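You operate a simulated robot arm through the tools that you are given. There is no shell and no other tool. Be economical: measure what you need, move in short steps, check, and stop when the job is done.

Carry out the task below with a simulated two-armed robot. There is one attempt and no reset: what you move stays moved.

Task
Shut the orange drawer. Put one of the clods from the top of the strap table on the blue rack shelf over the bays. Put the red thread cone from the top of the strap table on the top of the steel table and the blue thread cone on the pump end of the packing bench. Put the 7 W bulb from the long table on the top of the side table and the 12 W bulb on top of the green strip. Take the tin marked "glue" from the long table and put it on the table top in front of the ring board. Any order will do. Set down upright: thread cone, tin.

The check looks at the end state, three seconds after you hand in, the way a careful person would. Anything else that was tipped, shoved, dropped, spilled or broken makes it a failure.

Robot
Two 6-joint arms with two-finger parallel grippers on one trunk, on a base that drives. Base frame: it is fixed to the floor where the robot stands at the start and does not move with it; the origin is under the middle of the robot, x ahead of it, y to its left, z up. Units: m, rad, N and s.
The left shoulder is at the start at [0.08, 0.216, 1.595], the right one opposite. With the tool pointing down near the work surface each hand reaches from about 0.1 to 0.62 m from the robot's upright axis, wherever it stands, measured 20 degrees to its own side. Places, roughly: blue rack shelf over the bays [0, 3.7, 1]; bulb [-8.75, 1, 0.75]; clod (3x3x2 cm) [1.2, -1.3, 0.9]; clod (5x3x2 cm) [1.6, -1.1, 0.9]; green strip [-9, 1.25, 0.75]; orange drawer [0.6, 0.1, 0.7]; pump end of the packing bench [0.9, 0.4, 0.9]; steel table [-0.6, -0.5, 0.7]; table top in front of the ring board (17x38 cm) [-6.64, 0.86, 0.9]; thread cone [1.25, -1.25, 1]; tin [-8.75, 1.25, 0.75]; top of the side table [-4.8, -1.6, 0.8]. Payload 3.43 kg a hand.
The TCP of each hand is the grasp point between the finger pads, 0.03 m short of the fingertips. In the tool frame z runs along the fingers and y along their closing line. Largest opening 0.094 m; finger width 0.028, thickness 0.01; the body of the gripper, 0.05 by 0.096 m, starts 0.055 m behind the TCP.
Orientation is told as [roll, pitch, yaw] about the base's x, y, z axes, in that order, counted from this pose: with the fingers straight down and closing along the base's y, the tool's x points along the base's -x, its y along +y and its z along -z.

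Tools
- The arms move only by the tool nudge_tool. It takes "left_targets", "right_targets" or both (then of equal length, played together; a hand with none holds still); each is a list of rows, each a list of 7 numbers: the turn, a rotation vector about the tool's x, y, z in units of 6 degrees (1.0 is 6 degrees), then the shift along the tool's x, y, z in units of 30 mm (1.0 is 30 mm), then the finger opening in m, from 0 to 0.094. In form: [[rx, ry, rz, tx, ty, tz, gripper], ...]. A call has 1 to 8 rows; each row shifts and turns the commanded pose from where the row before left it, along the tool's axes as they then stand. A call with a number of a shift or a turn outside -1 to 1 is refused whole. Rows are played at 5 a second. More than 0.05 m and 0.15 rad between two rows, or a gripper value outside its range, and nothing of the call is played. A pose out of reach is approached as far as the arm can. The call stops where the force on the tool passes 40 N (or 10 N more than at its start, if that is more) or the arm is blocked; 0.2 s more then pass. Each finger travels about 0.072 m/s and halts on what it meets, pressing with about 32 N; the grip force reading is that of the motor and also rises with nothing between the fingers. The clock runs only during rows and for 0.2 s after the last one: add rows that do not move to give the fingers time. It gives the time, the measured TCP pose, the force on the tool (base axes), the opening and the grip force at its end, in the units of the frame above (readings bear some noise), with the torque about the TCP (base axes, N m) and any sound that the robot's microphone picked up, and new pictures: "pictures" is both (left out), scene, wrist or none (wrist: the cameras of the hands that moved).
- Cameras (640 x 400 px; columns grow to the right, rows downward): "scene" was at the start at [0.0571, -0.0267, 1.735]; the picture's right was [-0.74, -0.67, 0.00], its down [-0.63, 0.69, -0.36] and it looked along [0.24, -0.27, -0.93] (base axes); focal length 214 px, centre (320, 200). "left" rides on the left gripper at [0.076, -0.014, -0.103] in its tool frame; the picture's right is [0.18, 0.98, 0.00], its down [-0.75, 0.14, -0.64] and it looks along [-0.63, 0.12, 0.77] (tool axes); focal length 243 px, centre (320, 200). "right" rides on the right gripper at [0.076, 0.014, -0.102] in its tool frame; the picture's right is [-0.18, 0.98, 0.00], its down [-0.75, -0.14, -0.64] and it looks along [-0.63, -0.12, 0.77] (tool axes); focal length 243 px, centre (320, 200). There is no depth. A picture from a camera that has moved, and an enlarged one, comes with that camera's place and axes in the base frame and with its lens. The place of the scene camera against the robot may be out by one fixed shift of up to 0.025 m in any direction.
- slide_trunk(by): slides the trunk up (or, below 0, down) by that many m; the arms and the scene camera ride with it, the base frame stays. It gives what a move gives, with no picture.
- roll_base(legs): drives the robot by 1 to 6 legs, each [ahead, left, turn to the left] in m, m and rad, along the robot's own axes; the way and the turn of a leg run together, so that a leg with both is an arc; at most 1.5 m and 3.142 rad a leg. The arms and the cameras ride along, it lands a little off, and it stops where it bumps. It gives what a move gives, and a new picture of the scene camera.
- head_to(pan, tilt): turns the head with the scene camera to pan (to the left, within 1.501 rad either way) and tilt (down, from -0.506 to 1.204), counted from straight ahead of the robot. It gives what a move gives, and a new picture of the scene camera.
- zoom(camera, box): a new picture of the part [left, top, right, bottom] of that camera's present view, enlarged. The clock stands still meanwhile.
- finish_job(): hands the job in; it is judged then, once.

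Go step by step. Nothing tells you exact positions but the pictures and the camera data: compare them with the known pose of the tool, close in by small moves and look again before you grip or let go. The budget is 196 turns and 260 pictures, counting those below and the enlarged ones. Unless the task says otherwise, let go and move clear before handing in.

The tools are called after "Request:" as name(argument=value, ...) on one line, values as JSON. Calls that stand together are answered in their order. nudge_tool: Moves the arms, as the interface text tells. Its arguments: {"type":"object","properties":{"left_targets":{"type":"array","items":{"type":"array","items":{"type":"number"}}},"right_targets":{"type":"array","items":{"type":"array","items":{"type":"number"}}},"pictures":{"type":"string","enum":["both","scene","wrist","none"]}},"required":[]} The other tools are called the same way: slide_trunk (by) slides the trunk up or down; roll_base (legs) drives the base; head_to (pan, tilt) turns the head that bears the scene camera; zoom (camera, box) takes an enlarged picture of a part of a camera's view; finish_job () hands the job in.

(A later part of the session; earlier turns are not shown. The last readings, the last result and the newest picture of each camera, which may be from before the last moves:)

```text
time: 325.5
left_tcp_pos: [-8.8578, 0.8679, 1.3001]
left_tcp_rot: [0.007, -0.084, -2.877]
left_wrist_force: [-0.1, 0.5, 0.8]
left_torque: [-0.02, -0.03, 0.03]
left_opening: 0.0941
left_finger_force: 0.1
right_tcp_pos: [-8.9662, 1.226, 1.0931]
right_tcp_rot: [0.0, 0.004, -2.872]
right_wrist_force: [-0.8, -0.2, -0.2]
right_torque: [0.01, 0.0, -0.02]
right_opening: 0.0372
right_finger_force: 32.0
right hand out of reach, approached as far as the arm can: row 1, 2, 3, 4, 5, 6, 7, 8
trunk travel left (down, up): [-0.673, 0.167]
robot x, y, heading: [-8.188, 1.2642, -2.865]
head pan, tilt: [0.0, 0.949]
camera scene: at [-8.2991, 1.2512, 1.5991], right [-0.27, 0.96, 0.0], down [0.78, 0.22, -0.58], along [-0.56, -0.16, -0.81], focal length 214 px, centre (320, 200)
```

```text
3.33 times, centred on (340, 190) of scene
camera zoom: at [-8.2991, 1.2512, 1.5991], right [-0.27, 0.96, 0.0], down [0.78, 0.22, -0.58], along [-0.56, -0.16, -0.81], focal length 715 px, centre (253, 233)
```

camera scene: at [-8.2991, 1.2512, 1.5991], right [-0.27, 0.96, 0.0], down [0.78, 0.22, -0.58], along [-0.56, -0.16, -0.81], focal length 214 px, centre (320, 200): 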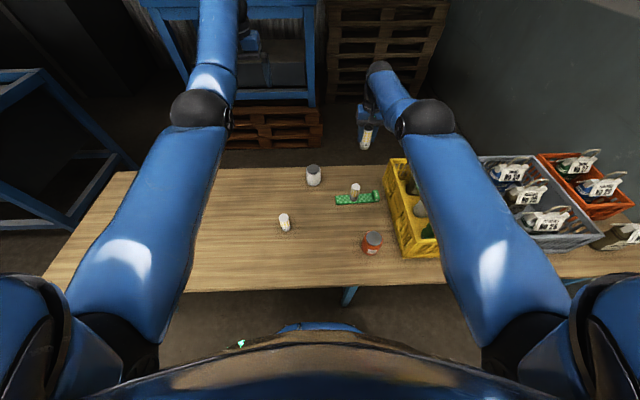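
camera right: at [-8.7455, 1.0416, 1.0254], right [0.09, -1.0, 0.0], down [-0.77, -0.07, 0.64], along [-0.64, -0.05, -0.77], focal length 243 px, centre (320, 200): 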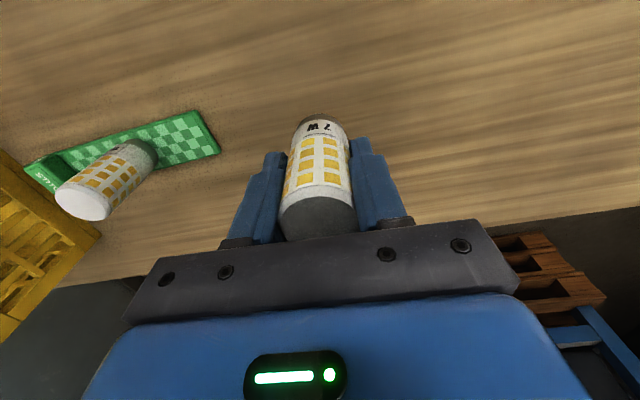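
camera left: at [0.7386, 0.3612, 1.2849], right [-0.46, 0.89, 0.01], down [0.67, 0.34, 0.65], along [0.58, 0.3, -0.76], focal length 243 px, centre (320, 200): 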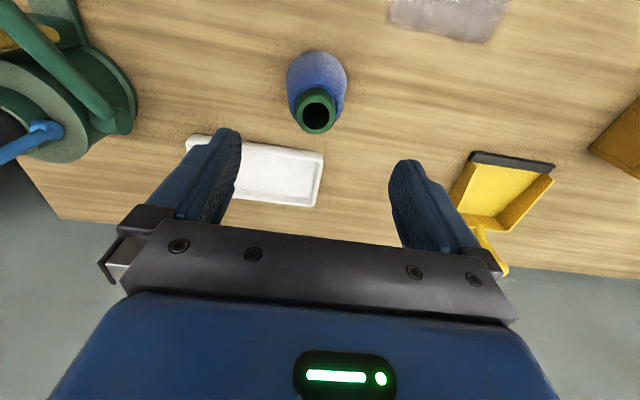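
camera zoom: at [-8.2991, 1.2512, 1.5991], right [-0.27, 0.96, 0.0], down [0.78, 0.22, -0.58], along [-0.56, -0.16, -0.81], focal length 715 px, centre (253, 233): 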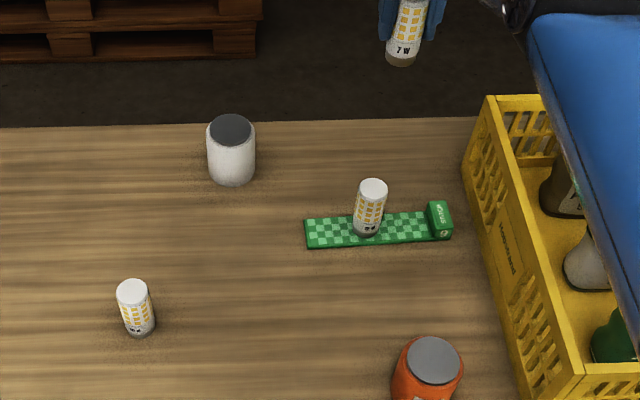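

Good. Next the white tin with the left hand: raise the right hand, lower the trunk 0.27 m for reach, and creep 3 cm ahead.

Request:
nudge_tool(right_targets=[[0, 0, 0, 0, 0, -1, 0.02], [0, 0, 0, 0, 0, -1, 0.02], [0, 0, 0, 0, 0, -1, 0.02], [0, 0, 0, 0, 0, -1, 0.02], [0, 0, 0, 0, 0, -1, 0.02], [0, 0, 0, 0, 0, -1, 0.02], [0, 0, 0, 0, 0, -1, 0.02]], left_targets=[[0, 0.8, 0, 0, 0, 0, 0.094], [0, 0, 0, 0, 0, 0, 0.094], [0, 0, 0, 0, 0, 0, 0.094], [0, 0, 0, 0, 0, 0, 0.094], [0, 0, 0, 0, 0, 0, 0.094], [0, 0, 0, 0, 0, 0, 0.094], [0, 0, 0, 0, 0, 0, 0.094]], pictures="none")

Request:
slide_trunk(by=-0.25)

Request:
roll_base(legs=[[0.03, 0, 0]])

Request:
nudge_tool(left_targets=[[0, 0, 0, -0.3, -1, 0, 0.094], [0, 0, 0, -0.3, -1, 0, 0.094], [0, 0, 0, -0.3, -1, 0, 0.094]], pictures="wrist")

```text
time: 327.1
left_tcp_pos: [-8.8486, 0.8681, 1.2994]
left_tcp_rot: [0.004, -0.002, -2.875]
left_wrist_force: [0.5, 0.4, -0.1]
left_torque: [0.0, -0.02, -0.02]
left_opening: 0.0942
left_finger_force: 0.0
left hand out of reach, approached as far as the arm can: row 1
right_tcp_pos: [-8.949, 1.2312, 1.2987]
right_tcp_rot: [0.0, 0.001, -2.873]
right_wrist_force: [0.5, -0.5, -1.4]
right_torque: [0.0, 0.03, 0.03]
right_opening: 0.037
right_finger_force: 32.4
right hand out of reach, approached as far as the arm can: row 5, 6, 7
trunk travel left (down, up): [-0.673, 0.167]
robot x, y, heading: [-8.188, 1.2606, -2.869]
head pan, tilt: [0.0, 0.949]
```

```text
time: 329.7
left_tcp_pos: [-8.8508, 0.8689, 1.0482]
left_tcp_rot: [0.005, 0.001, -2.874]
left_wrist_force: [-0.1, -0.1, 0.3]
left_torque: [-0.01, -0.02, 0.02]
left_opening: 0.0941
left_finger_force: 0.0
right_tcp_pos: [-8.95, 1.2302, 1.0475]
right_tcp_rot: [0.0, 0.0, -2.87]
right_wrist_force: [0.1, 0.3, -0.4]
right_torque: [0.04, -0.01, 0.0]
right_opening: 0.037
right_finger_force: 31.8
trunk travel left (down, up): [-0.423, 0.417]
robot x, y, heading: [-8.1895, 1.2647, -2.872]
head pan, tilt: [0.0, 0.949]
```

```text
time: 330.5
left_tcp_pos: [-8.8736, 0.8621, 1.0528]
left_tcp_rot: [0.007, -0.006, -2.877]
left_wrist_force: [0.8, 0.1, 0.5]
left_torque: [0.03, 0.05, -0.01]
left_opening: 0.094
left_finger_force: 0.1
right_tcp_pos: [-8.9741, 1.2231, 1.0519]
right_tcp_rot: [0.0, -0.005, -2.87]
right_wrist_force: [0.1, -0.6, -0.4]
right_torque: [-0.04, 0.0, 0.0]
right_opening: 0.0368
right_finger_force: 32.6
trunk travel left (down, up): [-0.423, 0.417]
robot x, y, heading: [-8.2139, 1.2518, -2.872]
head pan, tilt: [0.0, 0.949]
camera scene: at [-8.3209, 1.2437, 1.3499], right [-0.27, 0.96, 0.0], down [0.78, 0.22, -0.59], along [-0.56, -0.16, -0.81], focal length 214 px, centre (320, 200)
```

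scene: 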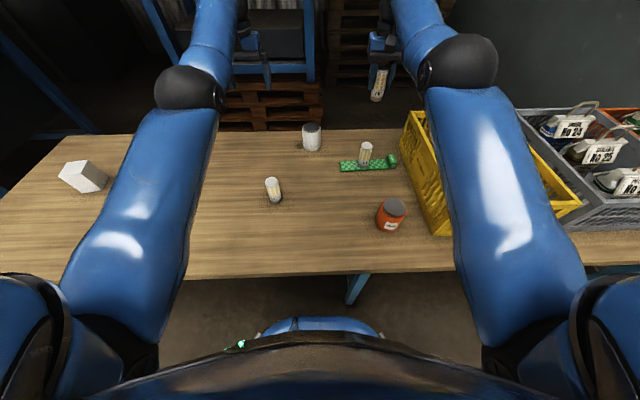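

```text
time: 331.3
left_tcp_pos: [-8.8954, 0.9446, 1.0414]
left_tcp_rot: [0.004, -0.001, -2.874]
left_wrist_force: [-0.1, 0.4, 0.2]
left_torque: [0.0, 0.02, 0.01]
left_opening: 0.0939
left_finger_force: 0.1
left hand out of reach, approached as far as the arm can: row 1, 2, 3
right_tcp_pos: [-8.9796, 1.222, 1.0468]
right_tcp_rot: [0.0, 0.003, -2.871]
right_wrist_force: [-0.2, -0.4, -1.3]
right_torque: [0.01, -0.06, -0.01]
right_opening: 0.0372
right_finger_force: 31.9
trunk travel left (down, up): [-0.423, 0.417]
robot x, y, heading: [-8.2184, 1.2555, -2.871]
head pan, tilt: [0.0, 0.949]
camera left: at [-8.8265, 0.9788, 1.1428], right [0.44, -0.9, 0.01], down [-0.69, -0.33, 0.64], along [-0.58, -0.28, -0.77], focal length 243 px, centre (320, 200)
```

left: 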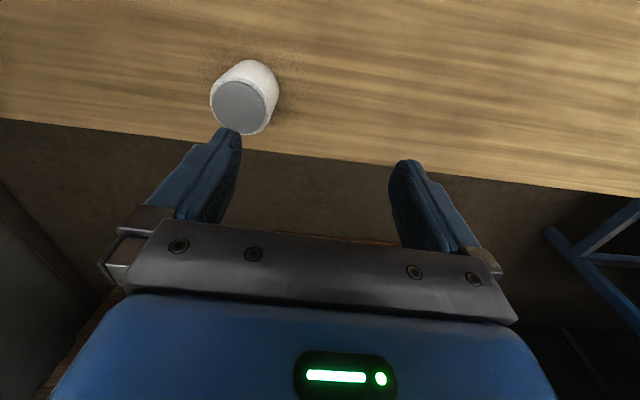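

Tin at (-8.957, 1.014). Move the left hand 8 cm right and 4 cm forward, and down toward it.

Request:
nudge_tool(left_targets=[[0, 0, 0, -0.45, -0.93, 0.3, 0.094], [0, 0, 0, -0.45, -0.93, 0.3, 0.094], [0, 0, 0, -0.45, -0.93, 0.5, 0.094], [0, 0, 0, 0, 0, 1, 0.094], [0, 0, 0, 0, 0, 0.8, 0.094]], pictures="wrist")

```text
time: 332.5
left_tcp_pos: [-8.9085, 1.0103, 0.9487]
left_tcp_rot: [0.005, 0.001, -2.876]
left_wrist_force: [-0.1, 0.2, -0.1]
left_torque: [-0.03, -0.01, -0.01]
left_opening: 0.0942
left_finger_force: 0.0
left hand out of reach, approached as far as the arm can: row 1, 2, 3
right_tcp_pos: [-8.9785, 1.2219, 1.0472]
right_tcp_rot: [0.001, 0.0, -2.871]
right_wrist_force: [-0.2, 0.5, -0.4]
right_torque: [-0.03, -0.05, 0.01]
right_opening: 0.037
right_finger_force: 31.7
trunk travel left (down, up): [-0.423, 0.417]
robot x, y, heading: [-8.2179, 1.2533, -2.865]
head pan, tilt: [0.0, 0.949]
camera left: at [-8.8385, 1.044, 1.0508], right [0.44, -0.9, 0.0], down [-0.69, -0.33, 0.64], along [-0.58, -0.28, -0.77], focal length 243 px, centre (320, 200)
```

left: 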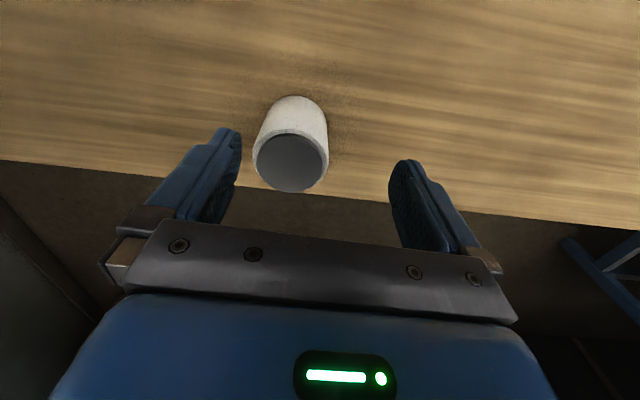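

Need 5 cm forward and 1.8 cm right; try with the arm.

Request:
nudge_tool(left_targets=[[0, 0, 0, -0.55, -0.2, 0, 0.094], [0, 0, 0, -0.55, -0.2, 0, 0.094], [0, 0, 0, -0.55, -0.2, 0, 0.094]], pictures="wrist")

```text
time: 333.3
left_tcp_pos: [-8.9164, 1.0135, 0.948]
left_tcp_rot: [0.006, -0.003, -2.875]
left_wrist_force: [-0.2, 0.1, 1.0]
left_torque: [0.01, -0.01, 0.0]
left_opening: 0.0938
left_finger_force: 0.1
left hand out of reach, approached as far as the arm can: row 1, 2, 3
right_tcp_pos: [-8.9785, 1.222, 1.0476]
right_tcp_rot: [0.001, -0.001, -2.869]
right_wrist_force: [-0.2, -0.9, -1.7]
right_torque: [0.0, 0.0, -0.04]
right_opening: 0.0372
right_finger_force: 31.5
trunk travel left (down, up): [-0.423, 0.417]
robot x, y, heading: [-8.2151, 1.2549, -2.87]
head pan, tilt: [0.0, 0.949]
camera left: at [-8.8474, 1.0468, 1.0497], right [0.44, -0.9, 0.0], down [-0.69, -0.33, 0.64], along [-0.58, -0.28, -0.77], focal length 243 px, centre (320, 200)
```

left: 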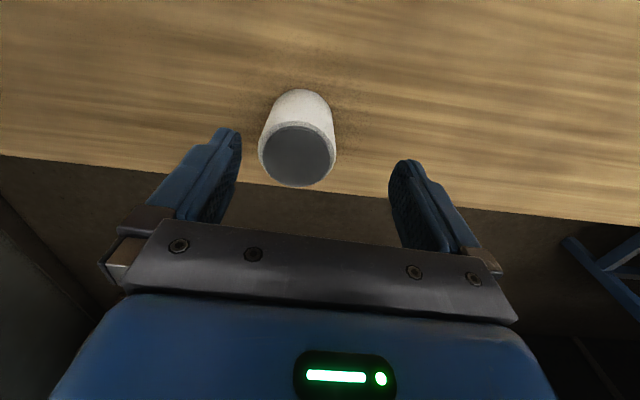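

At maximum reach. I'll tilt the fingers 18° forward (pads stay vertical for the tin) to gain reach.

Request:
nudge_tool(left_targets=[[0, -1, 0, -0.4, -0.15, 0, 0.094], [0, -1, 0, -0.5, -0.15, 0.1, 0.094], [0, -1, 0, -0.5, -0.1, 0.15, 0.094], [0, 0, 0, -0.2, 0, 0.1, 0.094]], pictures="wrist")

```text
time: 334.3
left_tcp_pos: [-8.9682, 1.0104, 0.9437]
left_tcp_rot: [0.007, -0.317, -2.876]
left_wrist_force: [0.0, 0.0, -0.2]
left_torque: [-0.05, -0.04, 0.02]
left_opening: 0.0941
left_finger_force: 0.0
right_tcp_pos: [-8.9779, 1.2228, 1.0477]
right_tcp_rot: [0.0, -0.001, -2.871]
right_wrist_force: [0.3, -0.3, -0.5]
right_torque: [0.0, -0.03, -0.01]
right_opening: 0.037
right_finger_force: 32.0
trunk travel left (down, up): [-0.423, 0.417]
robot x, y, heading: [-8.2168, 1.2553, -2.869]
head pan, tilt: [0.0, 0.949]
camera left: at [-8.8718, 1.0517, 1.0173], right [0.43, -0.9, -0.05], down [-0.46, -0.27, 0.84], along [-0.78, -0.34, -0.53], focal length 243 px, centre (320, 200)
```

left: 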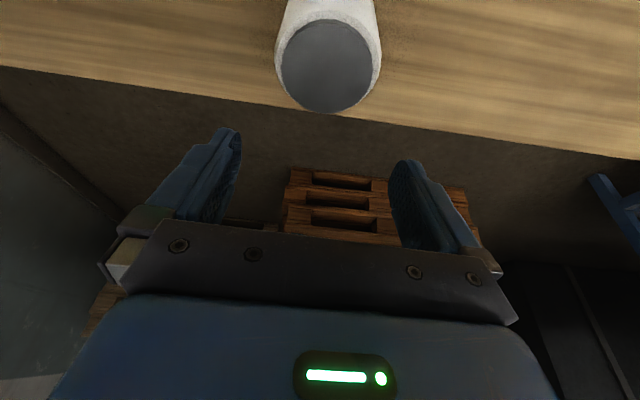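

Aligned over the tin. Descend two steps and check lateral centring before passing the rim.

Request:
nudge_tool(left_targets=[[0, 0, 0, 0.45, 0, 0.9, 0.094], [0, 0, 0, 0.35, 0, 0.95, 0.094]], pictures="wrist")

```text
time: 334.9
left_tcp_pos: [-8.9629, 1.011, 0.8818]
left_tcp_rot: [0.006, -0.317, -2.877]
left_wrist_force: [-0.1, 0.1, -0.1]
left_torque: [-0.03, 0.03, 0.03]
left_opening: 0.0939
left_finger_force: 0.1
right_tcp_pos: [-8.9775, 1.2222, 1.0477]
right_tcp_rot: [-0.001, 0.001, -2.87]
right_wrist_force: [-0.3, -0.7, -1.5]
right_torque: [0.01, 0.02, -0.01]
right_opening: 0.0373
right_finger_force: 32.5
trunk travel left (down, up): [-0.423, 0.417]
robot x, y, heading: [-8.2182, 1.2533, -2.869]
head pan, tilt: [0.0, 0.949]
camera left: at [-8.8668, 1.0528, 0.9559], right [0.43, -0.9, -0.05], down [-0.46, -0.27, 0.84], along [-0.78, -0.34, -0.53], focal length 243 px, centre (320, 200)
```

left: 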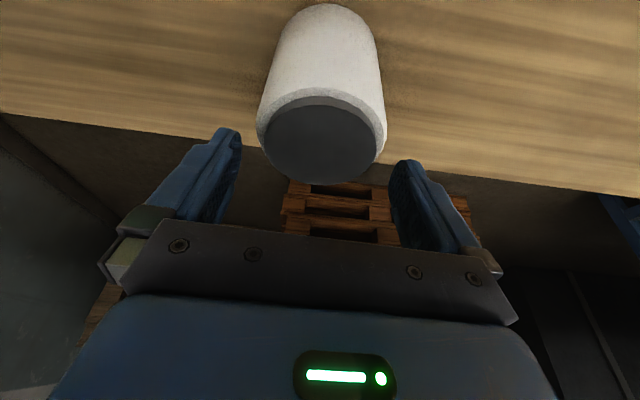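

Centred within ~4 mm; nudge and descend to grip height, then close.

Request:
nudge_tool(left_targets=[[0, 0, 0, 0, 0.13, 0, 0.094], [0, 0, 0, 0.25, 0, 0.7, 0.094], [0, 0, 0, 0.25, 0, 0.7, 0.094], [0, 0, 0, 0, 0, 0, 0.094]], pictures="wrist")

```text
time: 335.9
left_tcp_pos: [-8.9608, 1.0076, 0.8377]
left_tcp_rot: [0.005, -0.315, -2.877]
left_wrist_force: [0.0, 0.1, -0.1]
left_torque: [-0.01, 0.04, 0.01]
left_opening: 0.0937
left_finger_force: 0.0
right_tcp_pos: [-8.978, 1.2225, 1.0485]
right_tcp_rot: [0.0, 0.0, -2.872]
right_wrist_force: [-0.3, 0.1, -0.2]
right_torque: [-0.01, 0.01, 0.0]
right_opening: 0.0373
right_finger_force: 32.2
trunk travel left (down, up): [-0.423, 0.417]
robot x, y, heading: [-8.2114, 1.2574, -2.881]
head pan, tilt: [0.0, 0.949]
camera left: at [-8.8642, 1.0497, 0.9115], right [0.43, -0.9, -0.05], down [-0.46, -0.27, 0.84], along [-0.78, -0.34, -0.53], focal length 243 px, centre (320, 200)
```

left: 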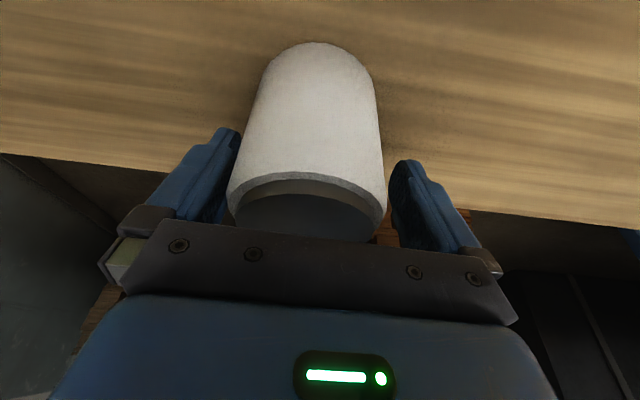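

Tin between the fingers. Close and lift.

Request:
nudge_tool(left_targets=[[0, 0, 0, 0, 0, 0, 0.07], [0, 0, 0, 0, 0, 0, 0.06], [0, 0, 0, 0, 0, 0, 0.05], [0, 0, 0, 0, 0, 0, 0.05], [0, 0, 0, -0.15, 0, -0.45, 0.05], [0, 0, 0, -0.3, 0, -0.95, 0.05], [0, 0, 0, -0.3, 0, -0.95, 0.05]], pictures="wrist")

```text
time: 337.5
left_tcp_pos: [-8.9598, 1.009, 0.9131]
left_tcp_rot: [0.005, -0.314, -2.878]
left_wrist_force: [-0.7, 0.7, -4.7]
left_torque: [-0.01, 0.05, 0.02]
left_opening: 0.0735
left_finger_force: 32.4
right_tcp_pos: [-8.9783, 1.2222, 1.0472]
right_tcp_rot: [0.0, 0.0, -2.871]
right_wrist_force: [0.2, 0.1, -1.2]
right_torque: [-0.02, 0.02, 0.0]
right_opening: 0.037
right_finger_force: 33.0
trunk travel left (down, up): [-0.423, 0.417]
robot x, y, heading: [-8.2173, 1.253, -2.872]
head pan, tilt: [0.0, 0.949]
camera left: at [-8.8641, 1.0495, 0.9872], right [0.43, -0.9, -0.05], down [-0.46, -0.27, 0.84], along [-0.78, -0.34, -0.53], focal length 243 px, centre (320, 200)
```

left: 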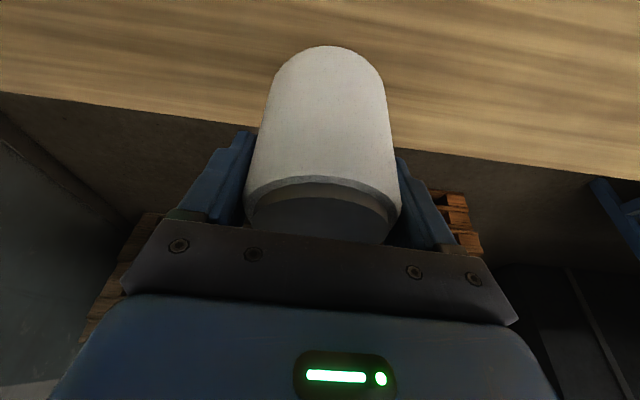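

Tin held. Lift it higher and yaw the hand clockwise to bring its hidden side into the scene camera's view to check the label.

Request:
nudge_tool(left_targets=[[0, 0, 0, -0.3, 0, -0.95, 0.05], [0, 0, 0, -0.3, 0, -0.95, 0.05], [0, 0, 0, -0.3, 0, -0.95, 0.05], [0.3, 0, 0.95, 0, 0, 0, 0.05], [0.3, 0, 0.95, 0, 0, 0, 0.05], [0.3, 0, 0.95, 0, 0, 0, 0.05], [0.3, 0, 0.95, 0, 0, 0, 0.05], [0.3, 0, 0.95, 0, 0, 0, 0.05]], pictures="none")

Request:
zoom(camera="scene", box=[240, 40, 360, 140])

```text
time: 339.3
left_tcp_pos: [-8.9604, 1.0096, 1.0022]
left_tcp_rot: [0.008, -0.312, 2.882]
left_wrist_force: [0.3, 0.7, -4.5]
left_torque: [0.03, 0.04, 0.01]
left_opening: 0.0735
left_finger_force: 31.7
right_tcp_pos: [-8.9785, 1.2239, 1.0467]
right_tcp_rot: [0.001, 0.0, -2.872]
right_wrist_force: [0.2, 0.8, -1.1]
right_torque: [0.01, -0.01, 0.01]
right_opening: 0.037
right_finger_force: 32.2
trunk travel left (down, up): [-0.423, 0.417]
robot x, y, heading: [-8.2163, 1.2534, -2.872]
head pan, tilt: [0.0, 0.949]
```

```text
4.00 times, centred on (300, 90) of scene
camera zoom: at [-8.3274, 1.2417, 1.3491], right [-0.27, 0.96, 0.0], down [0.78, 0.22, -0.58], along [-0.56, -0.16, -0.81], focal length 858 px, centre (400, 640)
```

zoom: 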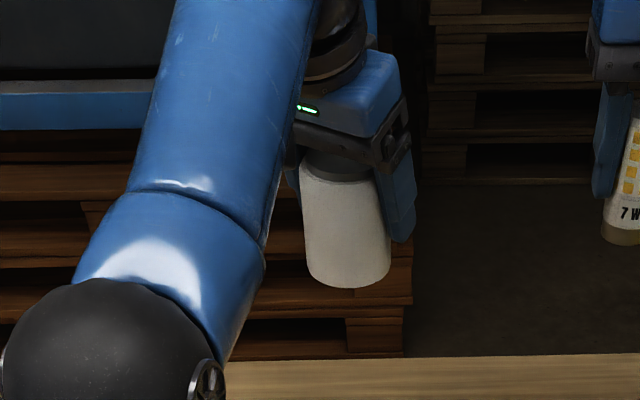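

No label visible yet; rotate another 48°.

Request:
nudge_tool(left_targets=[[0.3, 0, 0.95, 0, 0, 0, 0.05], [0.3, 0, 0.95, 0, 0, 0, 0.05], [0.3, 0, 0.95, 0, 0, 0, 0.05], [0.3, 0, 0.95, 0, 0, 0, 0.05], [0.3, 0, 0.95, 0, 0, 0, 0.05], [0.3, 0, 0.95, 0, 0, 0, 0.05], [0.3, 0, 0.95, 0, 0, 0, 0.05], [0.3, 0, 0.95, 0, 0, 0, 0.05]], pictures="none")

Request:
zoom(camera="scene", box=[240, 40, 360, 140])

```text
time: 341.1
left_tcp_pos: [-8.9398, 1.0082, 0.9981]
left_tcp_rot: [0.01, -0.304, 2.049]
left_wrist_force: [-0.1, 0.2, -4.1]
left_torque: [0.04, 0.02, -0.03]
left_opening: 0.0734
left_finger_force: 32.1
left hand out of reach, approached as far as the arm can: row 5, 6, 7, 8
right_tcp_pos: [-8.9797, 1.2212, 1.047]
right_tcp_rot: [-0.001, 0.003, -2.869]
right_wrist_force: [-0.5, 0.2, -0.8]
right_torque: [-0.05, 0.04, -0.01]
right_opening: 0.0373
right_finger_force: 31.8
trunk travel left (down, up): [-0.423, 0.417]
robot x, y, heading: [-8.2152, 1.255, -2.868]
head pan, tilt: [0.0, 0.949]
```

```text
4.00 times, centred on (300, 90) of scene
camera zoom: at [-8.3285, 1.2413, 1.349], right [-0.27, 0.96, 0.0], down [0.78, 0.22, -0.58], along [-0.56, -0.16, -0.81], focal length 858 px, centre (400, 640)
```

zoom: 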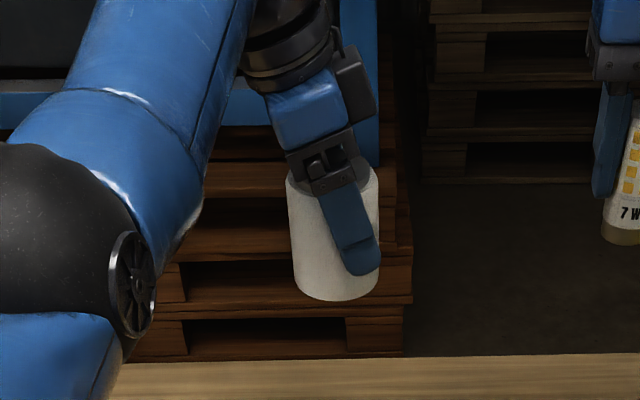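

Still none. Rotate back and beyond the other way to see the opposite side.

Request:
nudge_tool(left_targets=[[-0.3, 0, -0.95, 0, 0, 0, 0.05], [-0.3, 0, -0.95, 0, 0, 0, 0.05], [-0.3, 0, -0.95, 0, 0, 0, 0.05], [-0.3, 0, -0.95, 0, 0, 0, 0.05], [-0.3, 0, -0.95, 0, 0, 0, 0.05], [-0.3, 0, -0.95, 0, 0, 0, 0.05], [-0.3, 0, -0.95, 0, 0, 0, 0.05], [-0.3, 0, -0.95, 0, 0, 0, 0.05]], pictures="none")

Request:
nudge_tool(left_targets=[[-0.3, 0, -0.95, 0, 0, 0, 0.05], [-0.3, 0, -0.95, 0, 0, 0, 0.05], [-0.3, 0, -0.95, 0, 0, 0, 0.05], [-0.3, 0, -0.95, 0, 0, 0, 0.05], [-0.3, 0, -0.95, 0, 0, 0, 0.05], [-0.3, 0, -0.95, 0, 0, 0, 0.05], [-0.3, 0, -0.95, 0, 0, 0, 0.05], [-0.3, 0, -0.95, 0, 0, 0, 0.05]], pictures="none")

Request:
nudge_tool(left_targets=[[-0.3, 0, -0.95, 0, 0, 0, 0.05], [-0.3, 0, -0.95, 0, 0, 0, 0.05], [-0.3, 0, -0.95, 0, 0, 0, 0.05], [-0.3, 0, -0.95, 0, 0, 0, 0.05], [-0.3, 0, -0.95, 0, 0, 0, 0.05], [-0.3, 0, -0.95, 0, 0, 0, 0.05]], pictures="none")

Request:
zoom(camera="scene", box=[240, 40, 360, 140])

```text
time: 342.9
left_tcp_pos: [-8.9403, 1.0094, 0.9988]
left_tcp_rot: [0.009, -0.31, 2.886]
left_wrist_force: [-0.3, 1.6, -2.8]
left_torque: [0.02, 0.07, 0.0]
left_opening: 0.0736
left_finger_force: 32.1
right_tcp_pos: [-8.9775, 1.2223, 1.0478]
right_tcp_rot: [0.001, 0.001, -2.872]
right_wrist_force: [-0.3, 0.6, -1.2]
right_torque: [-0.02, 0.04, 0.01]
right_opening: 0.0371
right_finger_force: 31.6
trunk travel left (down, up): [-0.423, 0.417]
robot x, y, heading: [-8.2189, 1.2572, -2.872]
head pan, tilt: [0.0, 0.949]
```

```text
time: 344.7
left_tcp_pos: [-8.94, 1.0091, 0.9978]
left_tcp_rot: [0.002, -0.316, -2.562]
left_wrist_force: [-0.3, 0.2, -3.8]
left_torque: [-0.02, 0.01, 0.01]
left_opening: 0.0736
left_finger_force: 31.4
right_tcp_pos: [-8.9783, 1.2238, 1.0469]
right_tcp_rot: [-0.001, 0.0, -2.871]
right_wrist_force: [-0.4, -0.3, 0.0]
right_torque: [0.02, 0.01, 0.02]
right_opening: 0.0372
right_finger_force: 31.6
trunk travel left (down, up): [-0.423, 0.417]
robot x, y, heading: [-8.2179, 1.2528, -2.871]
head pan, tilt: [0.0, 0.949]
```

```text
time: 346.1
left_tcp_pos: [-8.9349, 1.0102, 0.9978]
left_tcp_rot: [-0.006, -0.315, -1.933]
left_wrist_force: [0.1, 0.4, -4.4]
left_torque: [-0.03, -0.02, 0.04]
left_opening: 0.0736
left_finger_force: 32.2
left hand out of reach, approached as far as the arm can: row 6
right_tcp_pos: [-8.9787, 1.2221, 1.0477]
right_tcp_rot: [-0.002, -0.001, -2.87]
right_wrist_force: [0.1, -0.5, -1.0]
right_torque: [-0.01, 0.02, -0.02]
right_opening: 0.0371
right_finger_force: 32.1
trunk travel left (down, up): [-0.423, 0.417]
robot x, y, heading: [-8.216, 1.2529, -2.867]
head pan, tilt: [0.0, 0.949]
```

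```text
4.00 times, centred on (300, 90) of scene
camera zoom: at [-8.3271, 1.242, 1.3491], right [-0.27, 0.96, 0.0], down [0.78, 0.22, -0.58], along [-0.56, -0.16, -0.81], focal length 858 px, centre (400, 640)
```

zoom: 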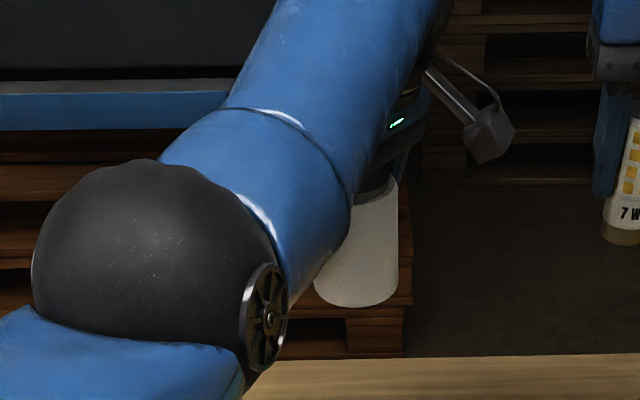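

The label must be on the back; with POLISH being the only other tin, the white one is the glue tin. Restore the yaw, raise the trunk for travel, and retrace the way: strafe left along the table.

Request:
nudge_tool(left_targets=[[0.3, 0, 0.95, 0, 0, 0, 0.05], [0.3, 0, 0.95, 0, 0, 0, 0.05], [0.3, 0, 0.95, 0, 0, 0, 0.05], [0.3, 0, 0.95, 0, 0, 0, 0.05], [0.3, 0, 0.95, 0, 0, 0, 0.05], [0.3, 0, 0.95, 0, 0, 0, 0.05], [0.3, 0, 0.95, 0, 0, 0, 0.05], [0.3, 0, 0.95, 0, 0, 0, 0.05]], pictures="none")

Request:
slide_trunk(by=0.25)

Request:
roll_base(legs=[[0, 0.1, 0.02], [0, 1.3, 0]])

```text
time: 347.9
left_tcp_pos: [-8.9366, 1.0089, 0.9978]
left_tcp_rot: [0.005, -0.316, -2.774]
left_wrist_force: [-0.9, 0.3, -3.8]
left_torque: [0.03, 0.04, 0.03]
left_opening: 0.0737
left_finger_force: 32.1
right_tcp_pos: [-8.9788, 1.2215, 1.0482]
right_tcp_rot: [0.0, 0.0, -2.871]
right_wrist_force: [0.8, 0.0, -0.6]
right_torque: [-0.01, 0.0, 0.01]
right_opening: 0.037
right_finger_force: 31.8
trunk travel left (down, up): [-0.423, 0.417]
robot x, y, heading: [-8.2157, 1.2573, -2.87]
head pan, tilt: [0.0, 0.949]
```

```text
time: 350.5
left_tcp_pos: [-8.9365, 1.0107, 1.2467]
left_tcp_rot: [0.003, -0.314, -2.774]
left_wrist_force: [0.6, 0.3, -4.8]
left_torque: [-0.02, 0.05, -0.02]
left_opening: 0.0738
left_finger_force: 31.5
right_tcp_pos: [-8.9782, 1.2227, 1.2968]
right_tcp_rot: [-0.002, 0.0, -2.871]
right_wrist_force: [-0.2, 0.1, -1.2]
right_torque: [0.01, -0.04, -0.01]
right_opening: 0.037
right_finger_force: 31.7
trunk travel left (down, up): [-0.673, 0.167]
robot x, y, heading: [-8.215, 1.2558, -2.871]
head pan, tilt: [0.0, 0.949]
```

```text
time: 357.7
left_tcp_pos: [-8.5213, -0.3362, 1.247]
left_tcp_rot: [0.004, -0.315, -2.74]
left_wrist_force: [0.2, 0.2, -3.3]
left_torque: [-0.04, 0.01, 0.02]
left_opening: 0.0735
left_finger_force: 32.6
right_tcp_pos: [-8.5706, -0.1266, 1.297]
right_tcp_rot: [0.0, 0.001, -2.839]
right_wrist_force: [-0.4, 0.1, -0.7]
right_torque: [0.01, 0.0, -0.04]
right_opening: 0.037
right_finger_force: 32.4
trunk travel left (down, up): [-0.673, 0.167]
robot x, y, heading: [-7.81, -0.0688, -2.838]
head pan, tilt: [0.0, 0.949]
camera scene: at [-7.921, -0.0843, 1.5991], right [-0.3, 0.95, 0.0], down [0.78, 0.24, -0.58], along [-0.55, -0.17, -0.81], focal length 214 px, centre (320, 200)
```

scene: 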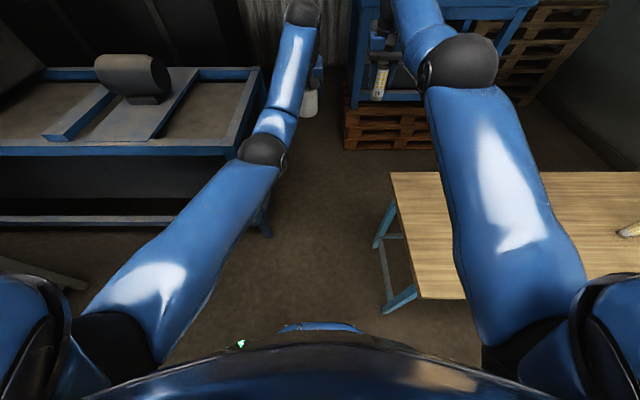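

Past the corner. Continue the known track: to (-7.85, -1.0), align to -x, and reverse 1.29 m past the display rack.

Request:
roll_base(legs=[[0.316, 0.89, 0], [0, 0, -0.3], [-1.29, 0, 0]])

```text
time: 369.6
left_tcp_pos: [-7.3267, -1.0396, 1.2463]
left_tcp_rot: [0.005, -0.315, -3.016]
left_wrist_force: [0.1, -0.7, -4.6]
left_torque: [0.01, 0.04, 0.0]
left_opening: 0.0736
left_finger_force: 32.0
right_tcp_pos: [-7.3173, -0.8221, 1.296]
right_tcp_rot: [-0.001, 0.002, -3.113]
right_wrist_force: [-0.5, -0.9, -0.8]
right_torque: [0.0, -0.03, -0.01]
right_opening: 0.0368
right_finger_force: 32.0
trunk travel left (down, up): [-0.673, 0.167]
robot x, y, heading: [-6.5663, -0.9712, -3.108]
head pan, tilt: [0.0, 0.949]
camera scene: at [-6.6847, -0.9622, 1.599], right [-0.03, 1.0, 0.0], down [0.81, 0.02, -0.58], along [-0.58, -0.02, -0.81], focal length 214 px, centre (320, 200)
```

scene: 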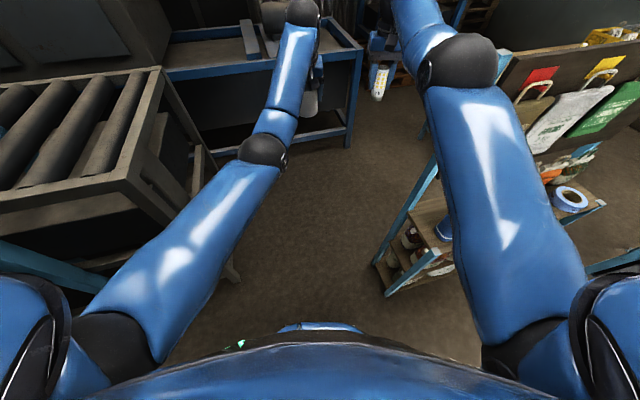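

Rotate left to the gap heading (with 0.1 m extra trunk height over the conveyor), then reverse through the gap to (-6.1, 0.2).

Request:
slide_trunk(by=0.1)

Request:
roll_base(legs=[[0, 0, 1.18], [-0.6, 0, 0], [-0.68, 0, 0]])

```text
time: 370.9
left_tcp_pos: [-7.3262, -1.0389, 1.3473]
left_tcp_rot: [0.003, -0.315, -3.013]
left_wrist_force: [1.0, -0.2, -3.7]
left_torque: [-0.02, 0.01, 0.01]
left_opening: 0.0735
left_finger_force: 32.2
right_tcp_pos: [-7.3158, -0.8237, 1.3981]
right_tcp_rot: [0.0, -0.001, -3.113]
right_wrist_force: [0.0, -0.3, -0.2]
right_torque: [-0.04, 0.03, -0.03]
right_opening: 0.037
right_finger_force: 31.8
trunk travel left (down, up): [-0.773, 0.067]
robot x, y, heading: [-6.5704, -0.9707, -3.111]
head pan, tilt: [0.0, 0.949]
```

```text
time: 380.5
left_tcp_pos: [-6.3448, -0.5171, 1.3449]
left_tcp_rot: [0.004, -0.311, -1.834]
left_wrist_force: [-0.6, 0.0, -3.8]
left_torque: [-0.04, 0.05, 0.02]
left_opening: 0.0732
left_finger_force: 32.1
right_tcp_pos: [-6.5435, -0.4265, 1.3968]
right_tcp_rot: [0.0, 0.002, -1.932]
right_wrist_force: [-0.2, -0.1, -1.2]
right_torque: [0.01, 0.04, 0.01]
right_opening: 0.0371
right_finger_force: 32.3
trunk travel left (down, up): [-0.773, 0.067]
robot x, y, heading: [-6.1166, 0.2146, -1.932]
head pan, tilt: [0.0, 0.949]
camera scene: at [-6.1662, 0.1244, 1.6989], right [-0.94, 0.35, 0.0], down [0.29, 0.76, -0.58], along [-0.2, -0.54, -0.81], focal length 214 px, centre (320, 200)
```

scene: 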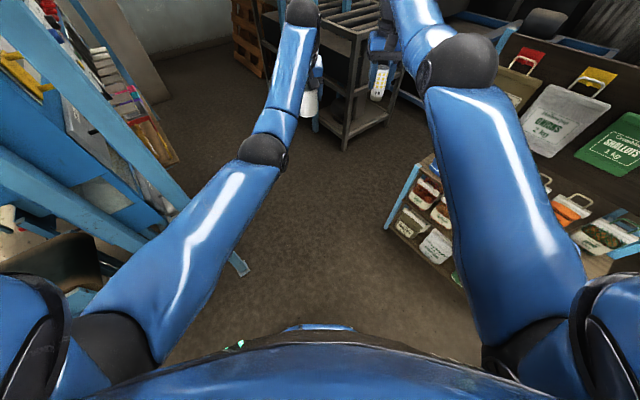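

Through. Turn right to face the ring-board table and look.

Request:
roll_base(legs=[[0, 0, -2.476]])

Request:
head_to(pan=0.15, tilt=0.95)

```text
time: 386.7
left_tcp_pos: [-6.4181, 0.9092, 1.3471]
left_tcp_rot: [0.006, -0.314, 2.018]
left_wrist_force: [-1.3, 0.2, -4.3]
left_torque: [0.03, 0.0, -0.02]
left_opening: 0.073
left_finger_force: 31.8
right_tcp_pos: [-6.2102, 0.9678, 1.3974]
right_tcp_rot: [-0.001, 0.0, 1.918]
right_wrist_force: [1.2, -0.2, -0.6]
right_torque: [0.0, -0.02, 0.0]
right_opening: 0.0374
right_finger_force: 31.8
trunk travel left (down, up): [-0.773, 0.067]
robot x, y, heading: [-6.1214, 0.2129, 1.918]
head pan, tilt: [0.0, 0.949]
camera scene: at [-6.1646, 0.3226, 1.6991], right [0.94, 0.34, 0.0], down [0.28, -0.76, -0.58], along [-0.2, 0.55, -0.81], focal length 214 px, centre (320, 200)
```

scene: 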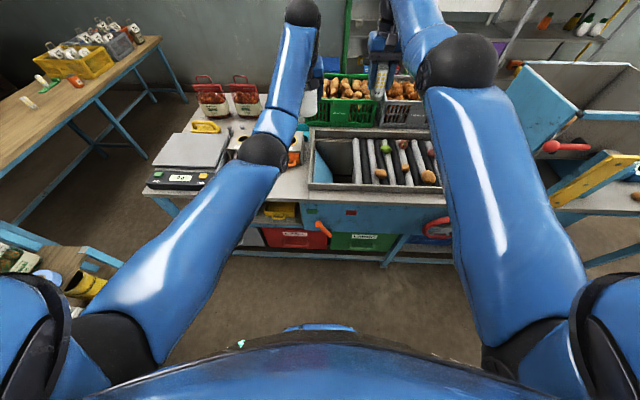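

```text
time: 387.4
left_tcp_pos: [-6.4186, 0.9079, 1.3465]
left_tcp_rot: [0.003, -0.314, 2.018]
left_wrist_force: [-0.5, -0.4, -3.0]
left_torque: [0.01, 0.02, 0.02]
left_opening: 0.0726
left_finger_force: 32.2
right_tcp_pos: [-6.2096, 0.9685, 1.3962]
right_tcp_rot: [-0.001, 0.0, 1.919]
right_wrist_force: [-0.2, 0.8, -1.5]
right_torque: [0.0, -0.01, -0.01]
right_opening: 0.0376
right_finger_force: 32.2
trunk travel left (down, up): [-0.773, 0.067]
robot x, y, heading: [-6.1157, 0.2104, 1.919]
head pan, tilt: [0.15, 0.949]
camera scene: at [-6.1741, 0.3182, 1.6991], right [0.88, 0.48, 0.0], down [0.39, -0.71, -0.58], along [-0.28, 0.51, -0.81], focal length 214 px, centre (320, 200)
```

scene: 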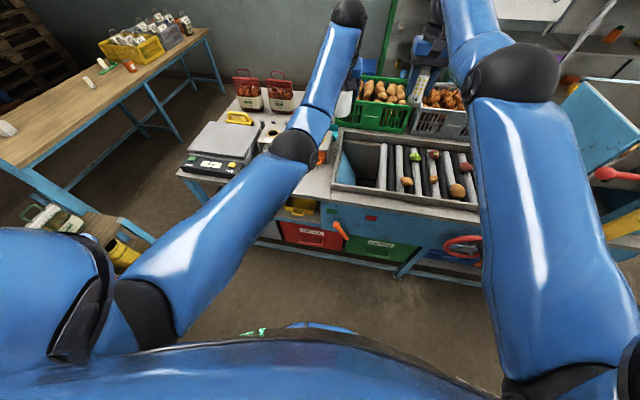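

The spot is hidden behind my left arm. Shift the base 0.22 m left so the tin is above it and use the wrist view.

Request:
roll_base(legs=[[0, 0.22, -0.04]])

Request:
zoom(camera="left", box=[0, 0, 640, 400])

```text
time: 389.1
left_tcp_pos: [-6.5898, 0.852, 1.3473]
left_tcp_rot: [0.01, -0.315, 1.97]
left_wrist_force: [0.7, 0.2, -3.9]
left_torque: [0.01, 0.01, 0.01]
left_opening: 0.0728
left_finger_force: 31.8
right_tcp_pos: [-6.3778, 0.902, 1.3976]
right_tcp_rot: [0.003, 0.0, 1.871]
right_wrist_force: [0.8, -0.1, -1.1]
right_torque: [0.03, 0.04, 0.01]
right_opening: 0.0371
right_finger_force: 32.6
trunk travel left (down, up): [-0.773, 0.067]
robot x, y, heading: [-6.3278, 0.1401, 1.879]
head pan, tilt: [0.15, 0.949]
camera scene: at [-6.3732, 0.2513, 1.6991], right [0.9, 0.44, 0.0], down [0.35, -0.73, -0.58], along [-0.26, 0.52, -0.81], focal length 214 px, centre (320, 200)
```

scene: 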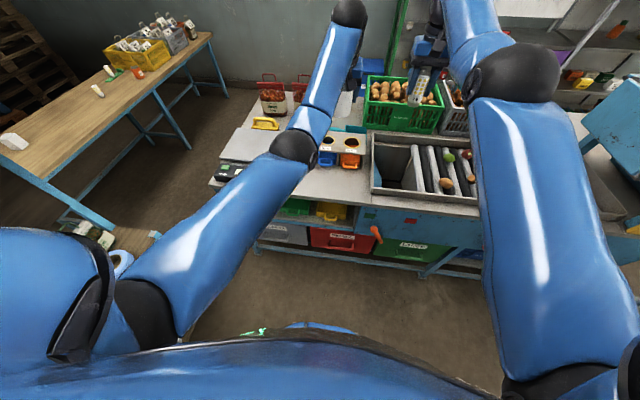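

```text
1.00 times, centred on (320, 200) of left (not enlarged: the box is as wide or as high as the picture)
camera zoom: at [-6.5357, 0.762, 1.4211], right [-0.84, -0.54, -0.05], down [-0.33, 0.42, 0.84], along [-0.44, 0.72, -0.53], focal length 243 px, centre (320, 200)
```

zoom: 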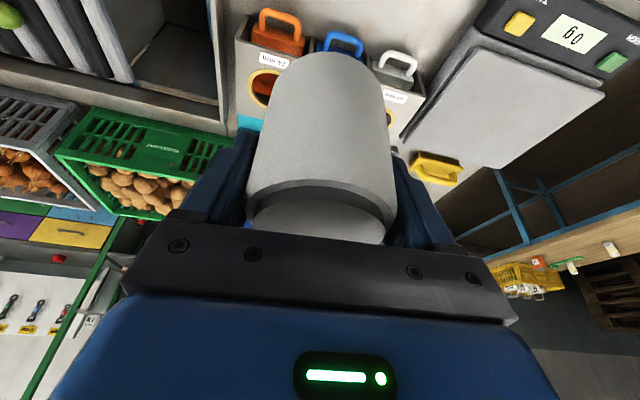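

The ring board (three ring holes with coloured cups) is just behind; the strip in front of it is right below the tin. Lower the trunk 0.15 m and the left hand 0.12 m, then check.

Request:
slide_trunk(by=-0.15)

Request:
nudge_tool(left_targets=[[0, 0, 0, 0.31, 0.8, 0.95, 0.05], [0, 0, 0, 0.31, 0, 0.95, 0.05], [0, 0, 0, 0.31, 0, 0.95, 0.05], [0, 0, 0, 0.31, 0, 0.95, 0.05]], pictures="both")

```text
time: 390.8
left_tcp_pos: [-6.5945, 0.849, 1.1972]
left_tcp_rot: [0.003, -0.315, 1.969]
left_wrist_force: [-0.6, 0.0, -4.4]
left_torque: [0.01, 0.05, 0.03]
left_opening: 0.0726
left_finger_force: 32.1
right_tcp_pos: [-6.3839, 0.9002, 1.2469]
right_tcp_rot: [-0.002, 0.0, 1.869]
right_wrist_force: [-0.8, 0.8, -0.1]
right_torque: [-0.02, -0.01, -0.01]
right_opening: 0.0376
right_finger_force: 32.1
trunk travel left (down, up): [-0.623, 0.217]
robot x, y, heading: [-6.3257, 0.138, 1.875]
head pan, tilt: [0.15, 0.949]
```

```text
time: 391.8
left_tcp_pos: [-6.6161, 0.8399, 1.077]
left_tcp_rot: [0.004, -0.314, 1.97]
left_wrist_force: [-0.1, 0.0, -4.8]
left_torque: [0.04, 0.04, -0.01]
left_opening: 0.0727
left_finger_force: 31.8
right_tcp_pos: [-6.3844, 0.9006, 1.2468]
right_tcp_rot: [-0.001, 0.001, 1.87]
right_wrist_force: [0.3, -1.4, -0.7]
right_torque: [-0.02, -0.02, -0.02]
right_opening: 0.0376
right_finger_force: 31.9
trunk travel left (down, up): [-0.623, 0.217]
robot x, y, heading: [-6.3265, 0.1383, 1.867]
head pan, tilt: [0.15, 0.949]
camera scene: at [-6.3798, 0.2497, 1.5491], right [0.9, 0.44, 0.0], down [0.36, -0.73, -0.58], along [-0.25, 0.52, -0.81], focal length 214 px, centre (320, 200)
camera left: at [-6.5633, 0.7498, 1.1504], right [-0.84, -0.54, -0.05], down [-0.33, 0.42, 0.84], along [-0.44, 0.72, -0.53], focal length 243 px, centre (320, 200)
```

scene: 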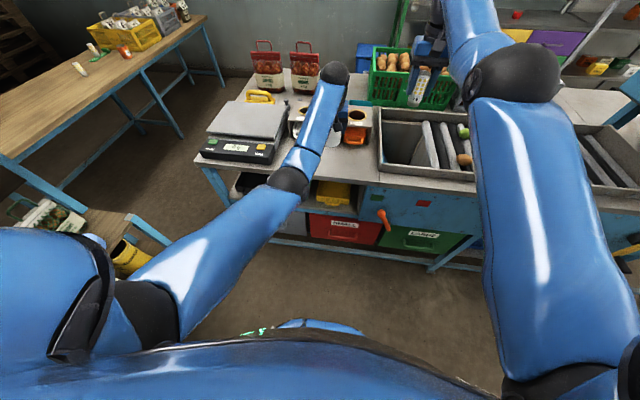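
left: 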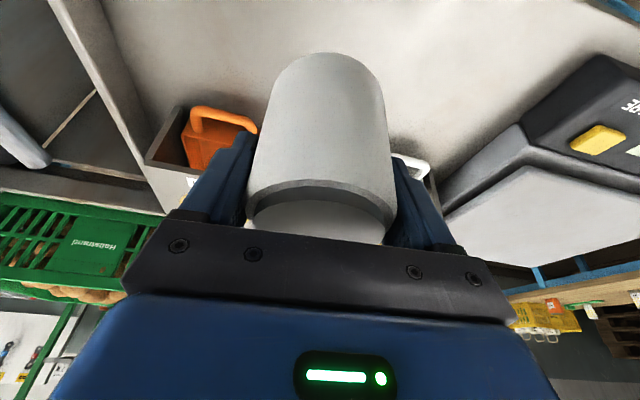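

Good. Shift 2.5 cm inward, then lower in small steps to contact.

Request:
nudge_tool(left_targets=[[0, 0, 0, -0.76, 0, 0.25, 0.05], [0, 0, 0, 0.31, 0, 0.95, 0.05], [0, 0, 0, 0.22, 0, 0.66, 0.05], [0, 0, 0, 0.1, 0, 0.3, 0.05], [0, 0, 0, 0.1, 0, 0.3, 0.05], [0, 0, 0, 0.08, 0, 0.25, 0.05], [0, 0, 0, 0.08, 0, 0.25, 0.05], [0, 0, 0, 0.08, 0, 0.25, 0.05]], pictures="wrist")

```text
time: 393.6
left_tcp_pos: [-6.6277, 0.8629, 0.9821]
left_tcp_rot: [0.005, -0.314, 1.971]
left_wrist_force: [0.3, 0.1, -4.4]
left_torque: [0.02, 0.04, 0.01]
left_opening: 0.0725
left_finger_force: 31.5
right_tcp_pos: [-6.3834, 0.9013, 1.2477]
right_tcp_rot: [0.0, 0.001, 1.872]
right_wrist_force: [-1.2, 0.2, -0.6]
right_torque: [-0.01, 0.03, 0.0]
right_opening: 0.0374
right_finger_force: 32.1
trunk travel left (down, up): [-0.623, 0.217]
robot x, y, heading: [-6.3275, 0.1377, 1.872]
head pan, tilt: [0.15, 0.949]
camera left: at [-6.5737, 0.7726, 1.0565], right [-0.84, -0.54, -0.05], down [-0.33, 0.42, 0.84], along [-0.44, 0.72, -0.53], focal length 243 px, centre (320, 200)
```

left: 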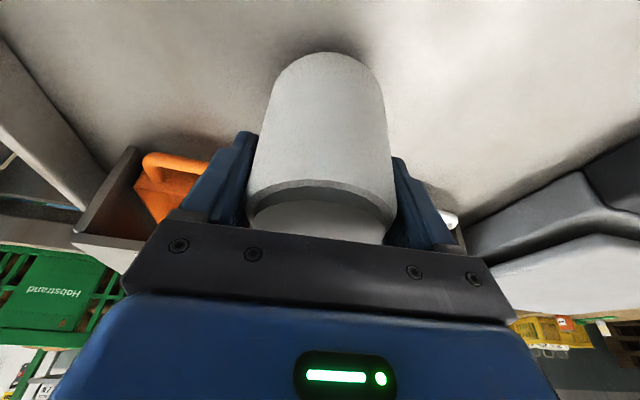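

Almost there; continue in small steps.

Request:
nudge_tool(left_targets=[[0, 0, 0, 0.06, 0, 0.2, 0.05], [0, 0, 0, 0.06, 0, 0.2, 0.05], [0, 0, 0, 0.06, 0, 0.2, 0.05], [0, 0, 0, 0.06, 0, 0.2, 0.05]], pictures="none")

```text
time: 394.6
left_tcp_pos: [-6.6275, 0.8635, 0.9585]
left_tcp_rot: [0.005, -0.314, 1.972]
left_wrist_force: [0.6, -0.1, -3.6]
left_torque: [0.04, -0.01, 0.0]
left_opening: 0.0725
left_finger_force: 32.0
right_tcp_pos: [-6.3837, 0.9007, 1.2469]
right_tcp_rot: [0.0, 0.0, 1.87]
right_wrist_force: [-0.2, 0.4, -0.3]
right_torque: [-0.01, 0.04, -0.01]
right_opening: 0.0373
right_finger_force: 32.0
trunk travel left (down, up): [-0.623, 0.217]
robot x, y, heading: [-6.3284, 0.139, 1.875]
head pan, tilt: [0.15, 0.949]
```

Request:
nudge_tool(left_targets=[[0, 0, 0, 0.06, 0, 0.2, 0.05], [0, 0, 0, 0.06, 0, 0.2, 0.05], [0, 0, 0, 0.06, 0, 0.2, 0.05]], pictures="wrist")

```text
time: 395.4
left_tcp_pos: [-6.627, 0.8636, 0.9436]
left_tcp_rot: [0.003, -0.319, 1.97]
left_wrist_force: [-1.1, 0.1, 22.3]
left_torque: [-0.32, 0.06, 0.08]
left_opening: 0.0728
left_finger_force: 32.8
right_tcp_pos: [-6.3808, 0.8964, 1.2494]
right_tcp_rot: [0.001, -0.002, 1.872]
right_wrist_force: [-0.7, 0.2, -1.5]
right_torque: [-0.03, 0.02, 0.01]
right_opening: 0.0371
right_finger_force: 31.9
trunk travel left (down, up): [-0.623, 0.217]
robot x, y, heading: [-6.3278, 0.1381, 1.872]
head pan, tilt: [0.15, 0.949]
camera left: at [-6.5731, 0.7717, 1.0166], right [-0.84, -0.54, -0.05], down [-0.33, 0.42, 0.85], along [-0.44, 0.73, -0.53], focal length 243 px, centre (320, 200)
```

left: 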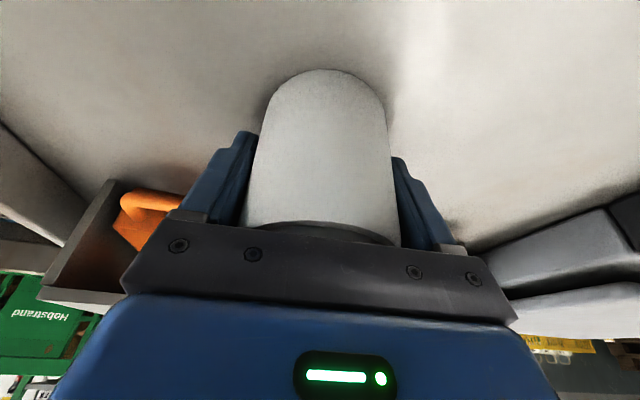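

Contact. Relieve slightly and open slowly.

Request:
nudge_tool(left_targets=[[0, 0, 0, -0.03, 0, -0.1, 0.05], [0, 0, 0, 0, 0, 0, 0.074], [0, 0, 0, 0, 0, 0, 0.08], [0, 0, 0, 0, 0, 0, 0.088], [0, 0, 0, 0, 0, 0, 0.094], [0, 0, 0, 0, 0, 0, 0.094]], pictures="wrist")

```text
time: 396.8
left_tcp_pos: [-6.6272, 0.8639, 0.9438]
left_tcp_rot: [0.004, -0.317, 1.971]
left_wrist_force: [0.9, -0.9, -0.5]
left_torque: [0.01, 0.02, 0.0]
left_opening: 0.0941
left_finger_force: 0.1
right_tcp_pos: [-6.3831, 0.8989, 1.2468]
right_tcp_rot: [0.001, 0.001, 1.871]
right_wrist_force: [-0.4, 0.1, -0.7]
right_torque: [0.04, -0.02, 0.0]
right_opening: 0.0373
right_finger_force: 31.8
trunk travel left (down, up): [-0.623, 0.217]
robot x, y, heading: [-6.329, 0.1428, 1.871]
head pan, tilt: [0.15, 0.949]
camera left: at [-6.5739, 0.7727, 1.0165], right [-0.84, -0.54, -0.05], down [-0.33, 0.42, 0.84], along [-0.44, 0.72, -0.53], focal length 243 px, centre (320, 200)
```

left: 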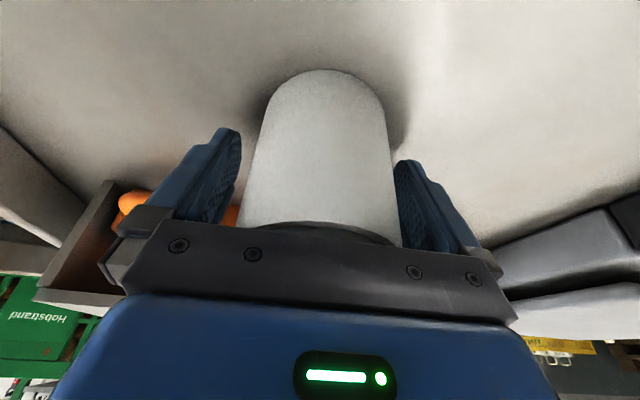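

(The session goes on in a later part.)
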